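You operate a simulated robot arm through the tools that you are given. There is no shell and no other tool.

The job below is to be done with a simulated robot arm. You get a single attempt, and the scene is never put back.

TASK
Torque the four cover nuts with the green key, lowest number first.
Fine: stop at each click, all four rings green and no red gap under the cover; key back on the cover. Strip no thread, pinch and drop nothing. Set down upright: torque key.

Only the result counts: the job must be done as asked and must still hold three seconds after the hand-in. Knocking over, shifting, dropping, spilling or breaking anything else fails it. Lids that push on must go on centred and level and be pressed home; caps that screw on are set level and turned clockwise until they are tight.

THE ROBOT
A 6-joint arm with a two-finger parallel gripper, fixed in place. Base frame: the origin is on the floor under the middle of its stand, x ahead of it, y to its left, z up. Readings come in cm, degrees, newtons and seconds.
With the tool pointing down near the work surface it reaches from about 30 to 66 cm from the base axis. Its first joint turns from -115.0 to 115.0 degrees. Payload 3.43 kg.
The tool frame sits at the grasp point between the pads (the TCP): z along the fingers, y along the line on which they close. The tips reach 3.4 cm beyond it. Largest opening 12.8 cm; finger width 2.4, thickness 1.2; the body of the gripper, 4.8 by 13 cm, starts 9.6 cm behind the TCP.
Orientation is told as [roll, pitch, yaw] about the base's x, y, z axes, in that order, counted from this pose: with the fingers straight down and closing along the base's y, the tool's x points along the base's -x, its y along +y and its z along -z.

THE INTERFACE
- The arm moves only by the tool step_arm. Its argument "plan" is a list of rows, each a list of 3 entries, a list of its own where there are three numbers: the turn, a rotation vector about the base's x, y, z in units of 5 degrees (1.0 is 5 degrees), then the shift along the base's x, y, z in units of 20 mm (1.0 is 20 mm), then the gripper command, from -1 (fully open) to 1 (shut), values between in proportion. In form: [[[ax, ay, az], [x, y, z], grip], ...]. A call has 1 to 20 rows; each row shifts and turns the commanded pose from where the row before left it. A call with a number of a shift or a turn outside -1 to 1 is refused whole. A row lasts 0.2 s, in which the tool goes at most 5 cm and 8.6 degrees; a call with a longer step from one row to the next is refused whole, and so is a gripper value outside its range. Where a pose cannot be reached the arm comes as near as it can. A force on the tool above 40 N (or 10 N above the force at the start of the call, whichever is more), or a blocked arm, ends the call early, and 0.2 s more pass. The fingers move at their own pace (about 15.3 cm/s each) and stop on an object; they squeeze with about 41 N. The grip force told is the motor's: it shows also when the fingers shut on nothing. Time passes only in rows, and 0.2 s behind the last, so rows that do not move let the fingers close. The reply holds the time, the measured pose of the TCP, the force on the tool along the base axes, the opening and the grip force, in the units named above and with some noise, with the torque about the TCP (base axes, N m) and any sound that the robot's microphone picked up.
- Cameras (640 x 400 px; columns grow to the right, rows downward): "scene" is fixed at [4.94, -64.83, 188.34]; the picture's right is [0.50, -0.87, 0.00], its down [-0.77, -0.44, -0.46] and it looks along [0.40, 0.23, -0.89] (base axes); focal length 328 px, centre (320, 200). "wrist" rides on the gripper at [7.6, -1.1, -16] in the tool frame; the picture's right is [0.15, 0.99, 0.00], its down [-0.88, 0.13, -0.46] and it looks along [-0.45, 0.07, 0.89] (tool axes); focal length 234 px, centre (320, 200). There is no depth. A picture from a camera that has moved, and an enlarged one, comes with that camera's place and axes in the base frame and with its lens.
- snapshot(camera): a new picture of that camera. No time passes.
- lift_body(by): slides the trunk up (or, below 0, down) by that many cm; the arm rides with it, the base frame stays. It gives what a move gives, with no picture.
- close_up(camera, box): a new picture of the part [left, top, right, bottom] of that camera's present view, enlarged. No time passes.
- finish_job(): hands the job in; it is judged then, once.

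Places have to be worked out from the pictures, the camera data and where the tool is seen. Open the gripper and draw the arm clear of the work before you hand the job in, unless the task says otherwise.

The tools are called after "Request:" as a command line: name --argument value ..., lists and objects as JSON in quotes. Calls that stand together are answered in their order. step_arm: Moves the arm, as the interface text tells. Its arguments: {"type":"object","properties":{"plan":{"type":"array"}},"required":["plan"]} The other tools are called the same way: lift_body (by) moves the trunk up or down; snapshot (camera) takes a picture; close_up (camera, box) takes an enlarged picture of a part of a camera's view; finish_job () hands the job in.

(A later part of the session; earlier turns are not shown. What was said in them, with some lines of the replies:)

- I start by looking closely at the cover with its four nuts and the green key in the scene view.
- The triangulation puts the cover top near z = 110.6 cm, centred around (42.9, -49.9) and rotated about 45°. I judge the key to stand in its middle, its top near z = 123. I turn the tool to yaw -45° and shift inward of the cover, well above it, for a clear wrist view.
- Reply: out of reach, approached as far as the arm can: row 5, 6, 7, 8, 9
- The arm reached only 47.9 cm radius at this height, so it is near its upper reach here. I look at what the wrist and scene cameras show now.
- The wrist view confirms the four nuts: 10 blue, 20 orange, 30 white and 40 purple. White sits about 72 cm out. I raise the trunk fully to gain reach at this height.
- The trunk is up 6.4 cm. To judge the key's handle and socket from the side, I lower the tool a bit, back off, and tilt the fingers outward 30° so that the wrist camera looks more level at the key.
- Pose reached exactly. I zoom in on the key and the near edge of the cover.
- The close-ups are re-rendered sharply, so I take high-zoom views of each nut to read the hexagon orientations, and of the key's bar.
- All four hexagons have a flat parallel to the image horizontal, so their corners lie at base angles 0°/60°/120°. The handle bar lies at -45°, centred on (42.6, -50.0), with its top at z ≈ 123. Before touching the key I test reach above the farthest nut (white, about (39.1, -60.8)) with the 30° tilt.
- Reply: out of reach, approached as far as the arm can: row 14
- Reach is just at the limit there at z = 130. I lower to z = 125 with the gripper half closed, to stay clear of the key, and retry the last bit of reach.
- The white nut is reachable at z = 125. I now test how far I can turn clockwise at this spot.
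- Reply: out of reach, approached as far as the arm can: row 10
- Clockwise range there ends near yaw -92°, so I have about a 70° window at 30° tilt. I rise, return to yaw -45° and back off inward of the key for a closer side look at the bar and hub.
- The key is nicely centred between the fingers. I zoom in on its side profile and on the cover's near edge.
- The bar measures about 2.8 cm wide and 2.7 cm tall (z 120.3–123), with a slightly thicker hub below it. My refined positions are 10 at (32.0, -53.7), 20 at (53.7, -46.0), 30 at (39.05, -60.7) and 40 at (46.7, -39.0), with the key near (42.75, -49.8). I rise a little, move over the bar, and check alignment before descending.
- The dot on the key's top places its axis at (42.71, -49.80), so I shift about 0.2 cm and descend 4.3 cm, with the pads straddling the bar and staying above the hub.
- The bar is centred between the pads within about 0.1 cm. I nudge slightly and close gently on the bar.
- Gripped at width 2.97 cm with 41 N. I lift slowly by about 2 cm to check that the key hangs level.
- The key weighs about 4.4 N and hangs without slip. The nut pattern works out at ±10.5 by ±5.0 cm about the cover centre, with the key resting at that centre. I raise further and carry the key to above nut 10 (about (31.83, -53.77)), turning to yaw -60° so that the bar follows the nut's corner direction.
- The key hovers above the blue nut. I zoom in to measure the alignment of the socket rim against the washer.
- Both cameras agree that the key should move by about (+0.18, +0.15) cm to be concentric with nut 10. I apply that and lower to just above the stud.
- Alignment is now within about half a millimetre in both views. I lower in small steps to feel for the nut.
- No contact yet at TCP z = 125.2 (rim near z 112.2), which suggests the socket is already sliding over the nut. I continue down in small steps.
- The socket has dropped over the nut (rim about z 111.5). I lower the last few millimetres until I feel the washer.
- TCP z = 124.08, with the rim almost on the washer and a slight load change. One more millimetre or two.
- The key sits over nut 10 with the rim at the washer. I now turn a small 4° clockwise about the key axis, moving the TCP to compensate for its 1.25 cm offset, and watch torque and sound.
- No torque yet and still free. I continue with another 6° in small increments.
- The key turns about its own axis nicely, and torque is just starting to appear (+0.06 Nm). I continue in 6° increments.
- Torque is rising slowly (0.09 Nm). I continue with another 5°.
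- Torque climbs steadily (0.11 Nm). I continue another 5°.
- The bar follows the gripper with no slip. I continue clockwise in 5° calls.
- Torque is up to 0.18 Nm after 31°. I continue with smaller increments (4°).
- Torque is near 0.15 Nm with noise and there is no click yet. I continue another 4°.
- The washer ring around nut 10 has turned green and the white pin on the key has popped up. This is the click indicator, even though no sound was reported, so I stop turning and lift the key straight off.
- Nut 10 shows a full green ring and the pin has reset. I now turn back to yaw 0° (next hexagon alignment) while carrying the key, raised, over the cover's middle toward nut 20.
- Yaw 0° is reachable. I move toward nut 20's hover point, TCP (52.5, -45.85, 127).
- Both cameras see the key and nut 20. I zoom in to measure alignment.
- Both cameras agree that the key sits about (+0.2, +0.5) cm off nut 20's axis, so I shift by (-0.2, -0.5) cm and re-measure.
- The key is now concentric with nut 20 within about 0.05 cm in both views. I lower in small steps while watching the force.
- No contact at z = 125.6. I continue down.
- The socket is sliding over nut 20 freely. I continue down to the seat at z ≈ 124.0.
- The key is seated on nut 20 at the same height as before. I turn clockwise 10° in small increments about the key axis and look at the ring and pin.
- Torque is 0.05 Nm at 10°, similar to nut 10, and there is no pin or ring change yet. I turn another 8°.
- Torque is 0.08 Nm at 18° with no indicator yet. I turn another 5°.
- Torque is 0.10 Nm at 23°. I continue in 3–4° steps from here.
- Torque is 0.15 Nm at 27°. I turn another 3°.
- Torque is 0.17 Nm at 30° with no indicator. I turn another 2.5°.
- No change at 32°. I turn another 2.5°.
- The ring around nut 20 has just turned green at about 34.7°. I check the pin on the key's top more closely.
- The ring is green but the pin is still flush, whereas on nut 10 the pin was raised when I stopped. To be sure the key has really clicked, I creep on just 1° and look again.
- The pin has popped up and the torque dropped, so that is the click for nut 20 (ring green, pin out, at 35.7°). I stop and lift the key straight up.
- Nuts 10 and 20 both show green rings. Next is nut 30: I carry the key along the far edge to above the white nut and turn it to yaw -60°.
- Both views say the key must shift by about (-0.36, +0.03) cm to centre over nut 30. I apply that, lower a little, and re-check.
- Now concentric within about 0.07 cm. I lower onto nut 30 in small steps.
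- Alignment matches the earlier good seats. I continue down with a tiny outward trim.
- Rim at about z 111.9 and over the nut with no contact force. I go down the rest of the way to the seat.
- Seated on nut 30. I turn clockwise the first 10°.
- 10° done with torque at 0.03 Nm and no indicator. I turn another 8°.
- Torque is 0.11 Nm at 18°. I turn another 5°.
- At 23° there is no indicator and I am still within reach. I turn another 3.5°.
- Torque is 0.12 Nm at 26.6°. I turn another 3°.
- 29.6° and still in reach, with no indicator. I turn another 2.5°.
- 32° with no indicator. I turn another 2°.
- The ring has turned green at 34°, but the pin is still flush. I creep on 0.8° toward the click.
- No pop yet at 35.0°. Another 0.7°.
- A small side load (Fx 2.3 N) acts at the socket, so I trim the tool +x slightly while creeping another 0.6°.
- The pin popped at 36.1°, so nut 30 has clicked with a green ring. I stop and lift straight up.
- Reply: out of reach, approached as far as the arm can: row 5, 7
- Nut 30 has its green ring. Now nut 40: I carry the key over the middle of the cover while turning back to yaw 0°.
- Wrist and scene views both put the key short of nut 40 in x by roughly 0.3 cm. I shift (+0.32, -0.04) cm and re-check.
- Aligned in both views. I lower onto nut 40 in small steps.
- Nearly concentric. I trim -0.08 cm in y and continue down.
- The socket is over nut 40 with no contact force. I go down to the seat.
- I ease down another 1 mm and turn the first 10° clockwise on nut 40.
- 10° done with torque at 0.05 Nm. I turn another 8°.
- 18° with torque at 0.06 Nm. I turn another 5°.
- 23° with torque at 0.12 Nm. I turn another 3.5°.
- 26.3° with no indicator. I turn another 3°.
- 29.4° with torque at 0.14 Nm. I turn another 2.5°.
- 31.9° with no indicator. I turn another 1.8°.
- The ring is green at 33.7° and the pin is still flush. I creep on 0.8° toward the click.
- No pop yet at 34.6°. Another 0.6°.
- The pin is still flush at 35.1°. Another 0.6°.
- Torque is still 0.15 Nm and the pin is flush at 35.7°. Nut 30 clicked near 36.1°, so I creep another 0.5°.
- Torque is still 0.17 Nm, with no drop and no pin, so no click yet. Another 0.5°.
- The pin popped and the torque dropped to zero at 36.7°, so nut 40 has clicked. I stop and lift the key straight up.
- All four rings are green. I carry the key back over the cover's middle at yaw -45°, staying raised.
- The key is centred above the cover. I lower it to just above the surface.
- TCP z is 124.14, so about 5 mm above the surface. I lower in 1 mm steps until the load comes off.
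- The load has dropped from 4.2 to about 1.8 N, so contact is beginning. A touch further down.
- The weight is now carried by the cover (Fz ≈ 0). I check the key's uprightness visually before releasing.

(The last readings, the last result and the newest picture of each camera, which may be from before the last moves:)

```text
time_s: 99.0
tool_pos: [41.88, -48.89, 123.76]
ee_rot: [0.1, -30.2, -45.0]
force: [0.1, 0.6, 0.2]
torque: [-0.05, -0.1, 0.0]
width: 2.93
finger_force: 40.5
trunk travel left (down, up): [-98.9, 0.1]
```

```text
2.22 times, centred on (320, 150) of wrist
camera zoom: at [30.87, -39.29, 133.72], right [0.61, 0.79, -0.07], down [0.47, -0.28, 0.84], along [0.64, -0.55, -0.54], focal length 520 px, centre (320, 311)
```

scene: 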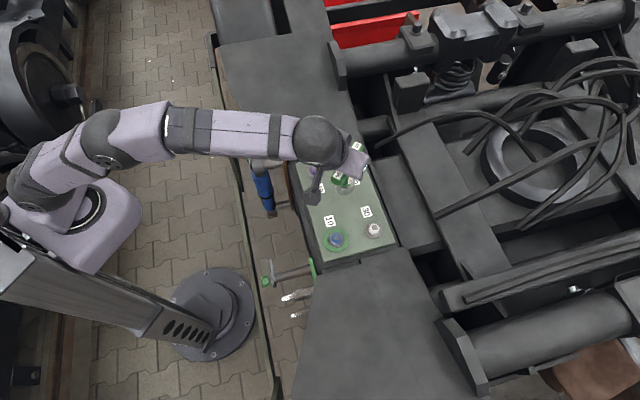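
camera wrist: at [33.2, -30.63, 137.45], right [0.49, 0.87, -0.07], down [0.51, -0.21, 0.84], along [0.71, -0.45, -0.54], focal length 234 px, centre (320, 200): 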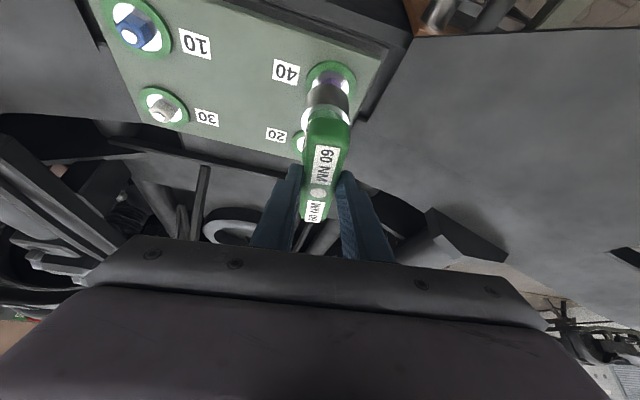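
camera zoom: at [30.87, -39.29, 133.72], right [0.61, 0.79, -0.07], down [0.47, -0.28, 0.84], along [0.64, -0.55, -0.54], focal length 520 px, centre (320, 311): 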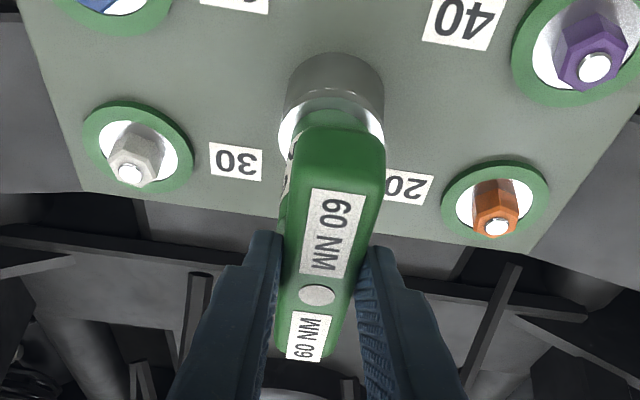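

It matches the original stance. I press down a hair and open the fingers gradually.

Request:
step_arm --plan '[[[0, 0, 0], [0, 0, -0.015], 1], [[0, 0, 0], [0, 0, 0], 1], [[0, 0, 0], [0, 0, 0], 0.5], [[0, 0, 0], [0, 0, 0], 0.4], [[0, 0, 0], [0, 0, 0], 0.2], [[0, 0, 0], [0, 0, 0], 0], [[0, 0, 0], [0, 0, 0], 0]]'

Request:
close_up --camera "scene" --box '[310, 150, 390, 210]'

Request:
close_up --camera "wrist" --box '[240, 60, 400, 240]'

```text
time_s: 100.6
tool_pos: [41.83, -48.94, 123.69]
ee_rot: [0.0, -30.0, -45.0]
force: [-0.3, -0.1, -0.1]
torque: [-0.02, 0.0, 0.01]
width: 6.39
finger_force: 0.1
trunk travel left (down, up): [-98.9, 0.1]
```

```text
6.67 times, centred on (350, 180) of scene
camera zoom: at [4.94, -64.83, 188.34], right [0.5, -0.87, 0.0], down [-0.77, -0.44, -0.46], along [0.4, 0.23, -0.89], focal length 2188 px, centre (120, 333)
```

zoom: 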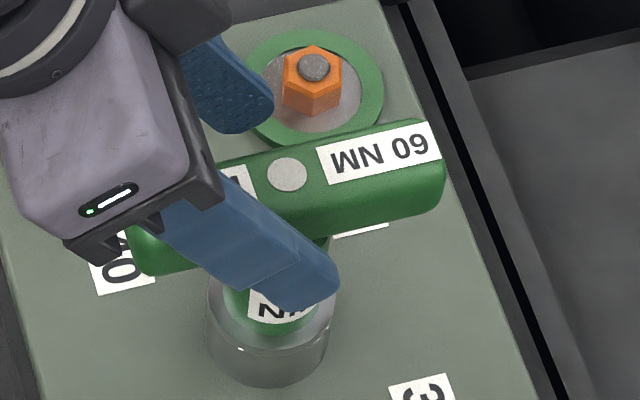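

```text
2.22 times, centred on (320, 150) of wrist
camera zoom: at [30.85, -39.33, 133.63], right [0.61, 0.79, -0.07], down [0.47, -0.29, 0.84], along [0.64, -0.55, -0.54], focal length 520 px, centre (320, 311)
```

zoom: 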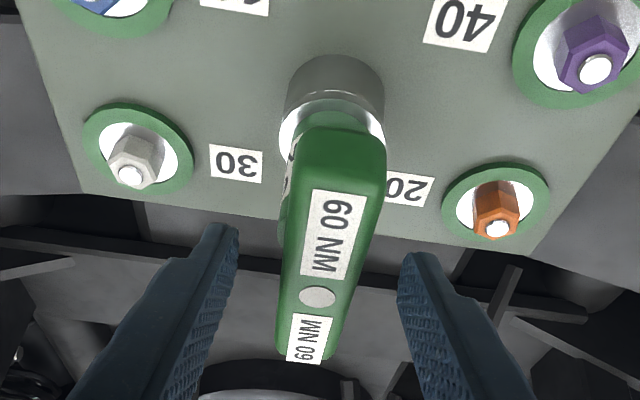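

The key stands upright and free. I rise straight up until the fingertips clear the bar, then retreat toward the robot.

Request:
step_arm --plan '[[[0, 0, 0], [0, 0, 0.4], 0], [[0, 0, 0], [0, 0, 0.6], 0], [[0, 0, 0], [0, 0, 0.8], 0], [[0, 0, 0], [0, 0, 0.8], 0], [[0, 0, 0], [-0.5, 0.5, 0.3], -0.3], [[0, 0, 0], [-0.9, 0.9, 0], -0.6], [[0, 0, 0], [-0.9, 0.9, 0], -1], [[0, 0, 0], [-0.9, 0.9, 0], -1], [[0, 0, 0], [-0.9, 0.9, 0], -1], [[0, 0, 0], [-0.9, 0.9, 0], -1], [[0, 0, 0], [-0.9, 0.9, 0], -1], [[0, 0, 0], [0, 0, 0], -1]]'

Request:
close_up --camera "scene" --box '[280, 130, 408, 270]'

Request:
snapshot --camera "wrist"

Request:
snapshot --camera "scene"

```text
time_s: 103.2
tool_pos: [30.16, -37.01, 129.34]
ee_rot: [0.0, -30.1, -45.1]
force: [0.8, -0.1, -0.3]
torque: [0.03, 0.0, 0.04]
width: 12.8
finger_force: 0.1
trunk travel left (down, up): [-98.9, 0.1]
```

```text
2.86 times, centred on (344, 200) of scene
camera zoom: at [4.94, -64.83, 188.34], right [0.5, -0.87, 0.0], down [-0.77, -0.44, -0.46], along [0.4, 0.23, -0.89], focal length 938 px, centre (251, 200)
```

zoom: 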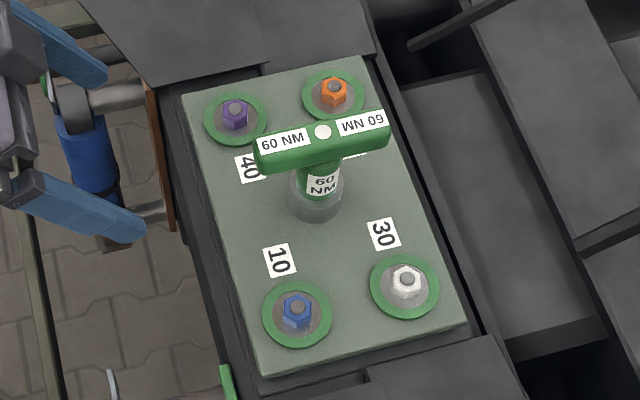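

```text
taken
camera wrist: at [19.17, -27.56, 139.37], right [0.61, 0.79, -0.07], down [0.47, -0.29, 0.84], along [0.64, -0.55, -0.54], focal length 234 px, centre (320, 200)
```

wrist: 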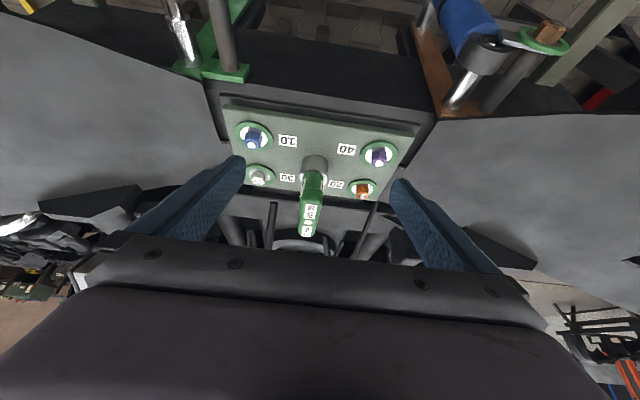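

```text
taken
```

scene: 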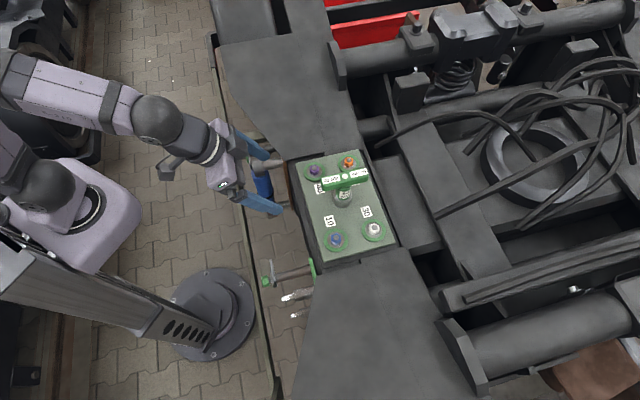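

All four rings are green and the key stands upright in its place. I now inspect the cover's edges for any red gap.

Request:
close_up --camera "wrist" --box '[205, 85, 445, 215]'

Request:
close_up --camera "scene" --box '[300, 215, 400, 275]'

Request:
close_up --camera "scene" --box '[284, 145, 344, 205]'

Request:
close_up --camera "wrist" --box '[210, 85, 330, 165]'

Request:
close_up --camera "wrist" --box '[320, 95, 440, 175]'

```text
2.67 times, centred on (325, 150) of wrist
camera zoom: at [19.17, -27.56, 139.37], right [0.61, 0.79, -0.07], down [0.47, -0.29, 0.84], along [0.64, -0.55, -0.54], focal length 624 px, centre (307, 333)
```

zoom: 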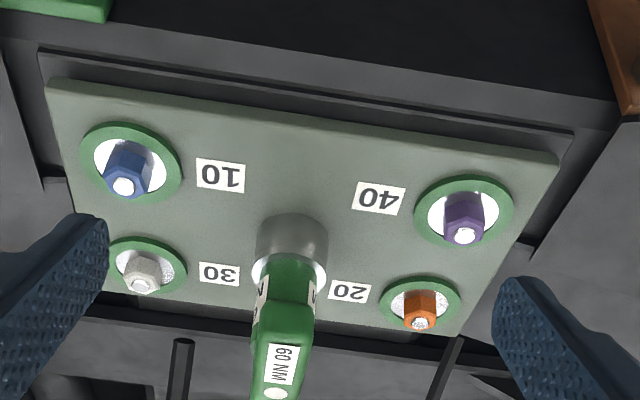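

```text
6.40 times, centred on (350, 245) of scene
camera zoom: at [4.94, -64.83, 188.34], right [0.5, -0.87, 0.0], down [-0.77, -0.44, -0.46], along [0.4, 0.23, -0.89], focal length 2101 px, centre (128, -88)
```

zoom: 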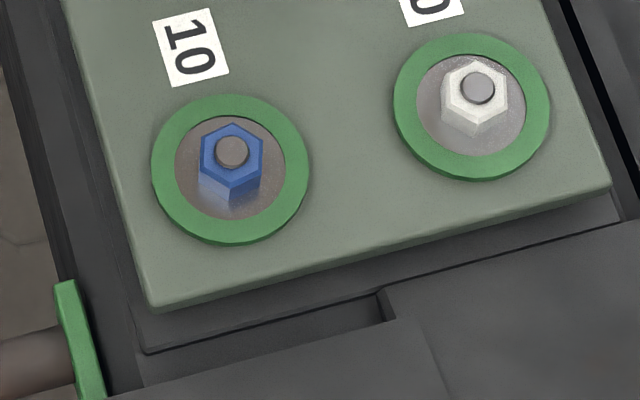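

```text
6.67 times, centred on (314, 175) of scene
camera zoom: at [4.94, -64.83, 188.34], right [0.5, -0.87, 0.0], down [-0.77, -0.44, -0.46], along [0.4, 0.23, -0.89], focal length 2188 px, centre (360, 367)
```

zoom: 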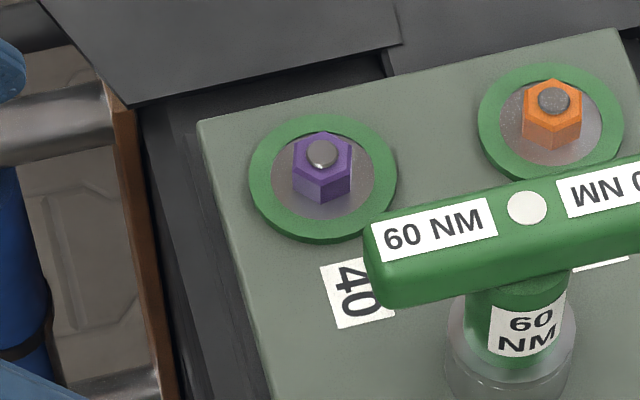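

```text
5.00 times, centred on (270, 125) of wrist
camera zoom: at [19.17, -27.56, 139.37], right [0.61, 0.79, -0.07], down [0.47, -0.29, 0.84], along [0.64, -0.55, -0.54], focal length 1171 px, centre (570, 575)
```

zoom: 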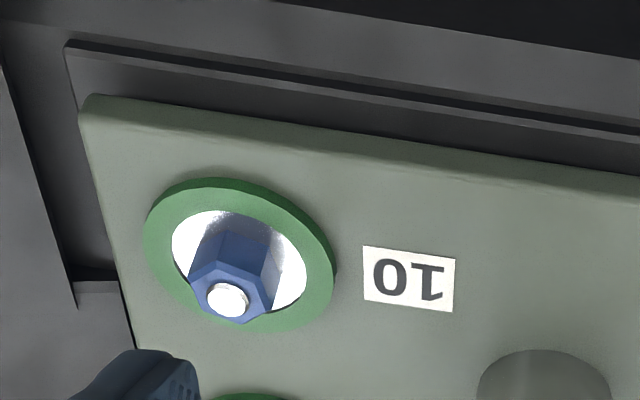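

```text
5.00 times, centred on (380, 135) of wrist
camera zoom: at [19.17, -27.56, 139.37], right [0.61, 0.79, -0.07], down [0.47, -0.29, 0.84], along [0.64, -0.55, -0.54], focal length 1171 px, centre (20, 525)
```

zoom: 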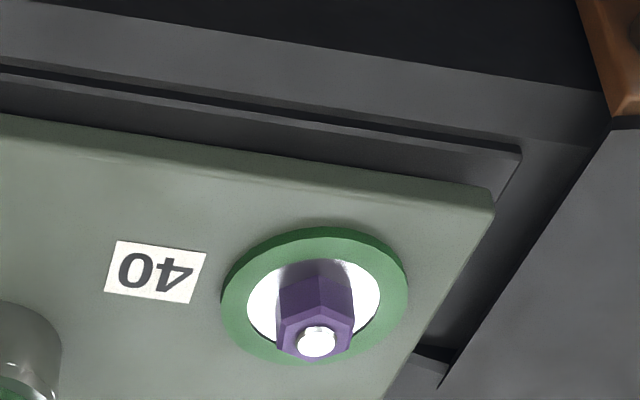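

No red shows at the near side or the 10/30 end. I swing the wrist to look at the 20/40 end and the far edge as well, staying high and clear.

Request:
step_arm --plan '[[[0, 0, -0.5], [0, 0.6, 0.6], -1], [[0, 0, -1], [0.5, 0.8, 0.5], -1], [[0, 0, -1], [0.7, 0.9, 0.5], -1], [[0, 0, -1], [0.8, 0.9, 0.4], -1], [[0, 0, -1], [0.8, 0.9, 0], -1], [[0, 0, -1], [0.8, 0.9, 0], -1], [[0, 0, -1], [0.7, 0.8, 0], -1], [[0, 0, -1], [0.7, 0.6, 0], -1], [[0, 0, 0], [0, 0, 0], -1]]'

Request:
snapshot --camera "wrist"

```text
time_s: 105.2
tool_pos: [40.02, -24.17, 133.34]
ee_rot: [0.0, -30.1, -82.6]
force: [0.3, -0.1, 0.5]
torque: [0.01, 0.02, 0.03]
width: 12.79
finger_force: 0.0
trunk travel left (down, up): [-98.9, 0.1]
```

```text
taken
camera wrist: at [37.12, -9.92, 143.44], right [0.96, 0.25, -0.07], down [0.2, -0.51, 0.84], along [0.17, -0.82, -0.54], focal length 234 px, centre (320, 200)
```

wrist: 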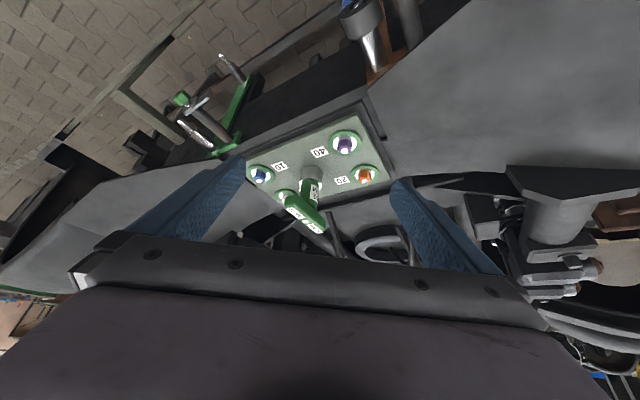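

I zoom in on the 20/40 end of the cover.

Request:
close_up --camera "wrist" --box '[235, 95, 405, 235]'

Request:
close_up --camera "wrist" --box '[325, 95, 405, 190]'

Request:
close_up --camera "scene" --box '[280, 130, 408, 270]'

```text
2.86 times, centred on (320, 165) of wrist
camera zoom: at [37.12, -9.92, 143.44], right [0.96, 0.25, -0.07], down [0.2, -0.51, 0.84], along [0.17, -0.82, -0.54], focal length 669 px, centre (320, 300)
```

zoom: 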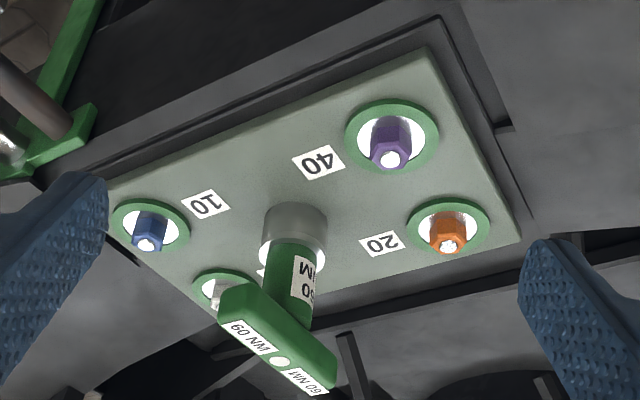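

```text
4.21 times, centred on (365, 142) of wrist
camera zoom: at [37.12, -9.92, 143.44], right [0.96, 0.25, -0.07], down [0.2, -0.51, 0.84], along [0.17, -0.82, -0.54], focal length 986 px, centre (130, 442)
```

zoom: 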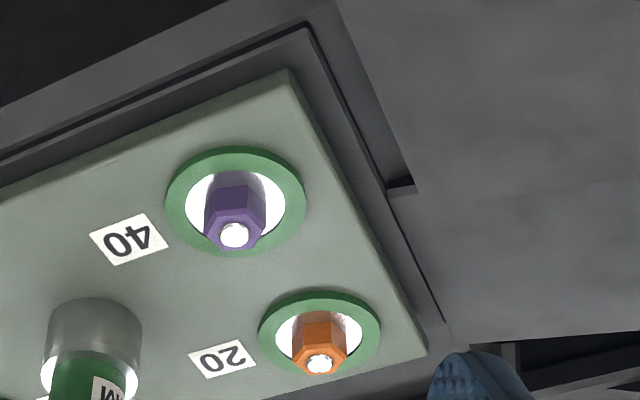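

```text
2.86 times, centred on (344, 200) of scene
camera zoom: at [4.94, -64.83, 188.34], right [0.5, -0.87, 0.0], down [-0.77, -0.44, -0.46], along [0.4, 0.23, -0.89], focal length 938 px, centre (251, 200)
```

zoom: 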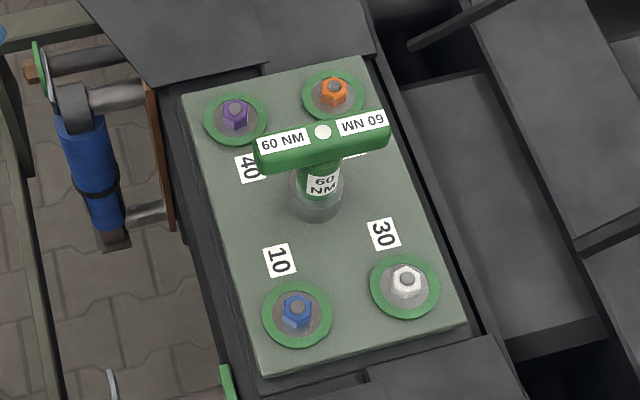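

All four rings are green and the pins clicked in order 10, 20, 30, 40. I see no red gap on the visible edges, and the key stands upright on the cover. The gripper is open and the arm is clear, so I hand the job in.

Request:
finish_job

```text
The job is handed in.
```

I torqued the four cover nuts with the green key in order 10, 20, 30, 40 and handed the job in; no verdict came back.

- **Clicks:** the microphone never reported a sound, so I used the white pin popping up on the key as the click. I saw it pop on all four nuts and stopped turning there.
- **Nut 10:** I took larger steps on this first nut, before I knew the pin was the sign. I turned it up to 4° per call, so it may be a degree or two past its click. The other three were crept up in steps of about 1° or less.
- **Rings:** all four were still green after the key was lifted off and in the last pictures.
- **Cover gap:** I saw no red on the near side or at either end. I could not get a direct view of the far edge.
- **Key:** it stands upright on the middle of the cover, back where it started. I saw no thread strip, and nothing was dropped or knocked.

The gripper is open and the arm is clear of the work.
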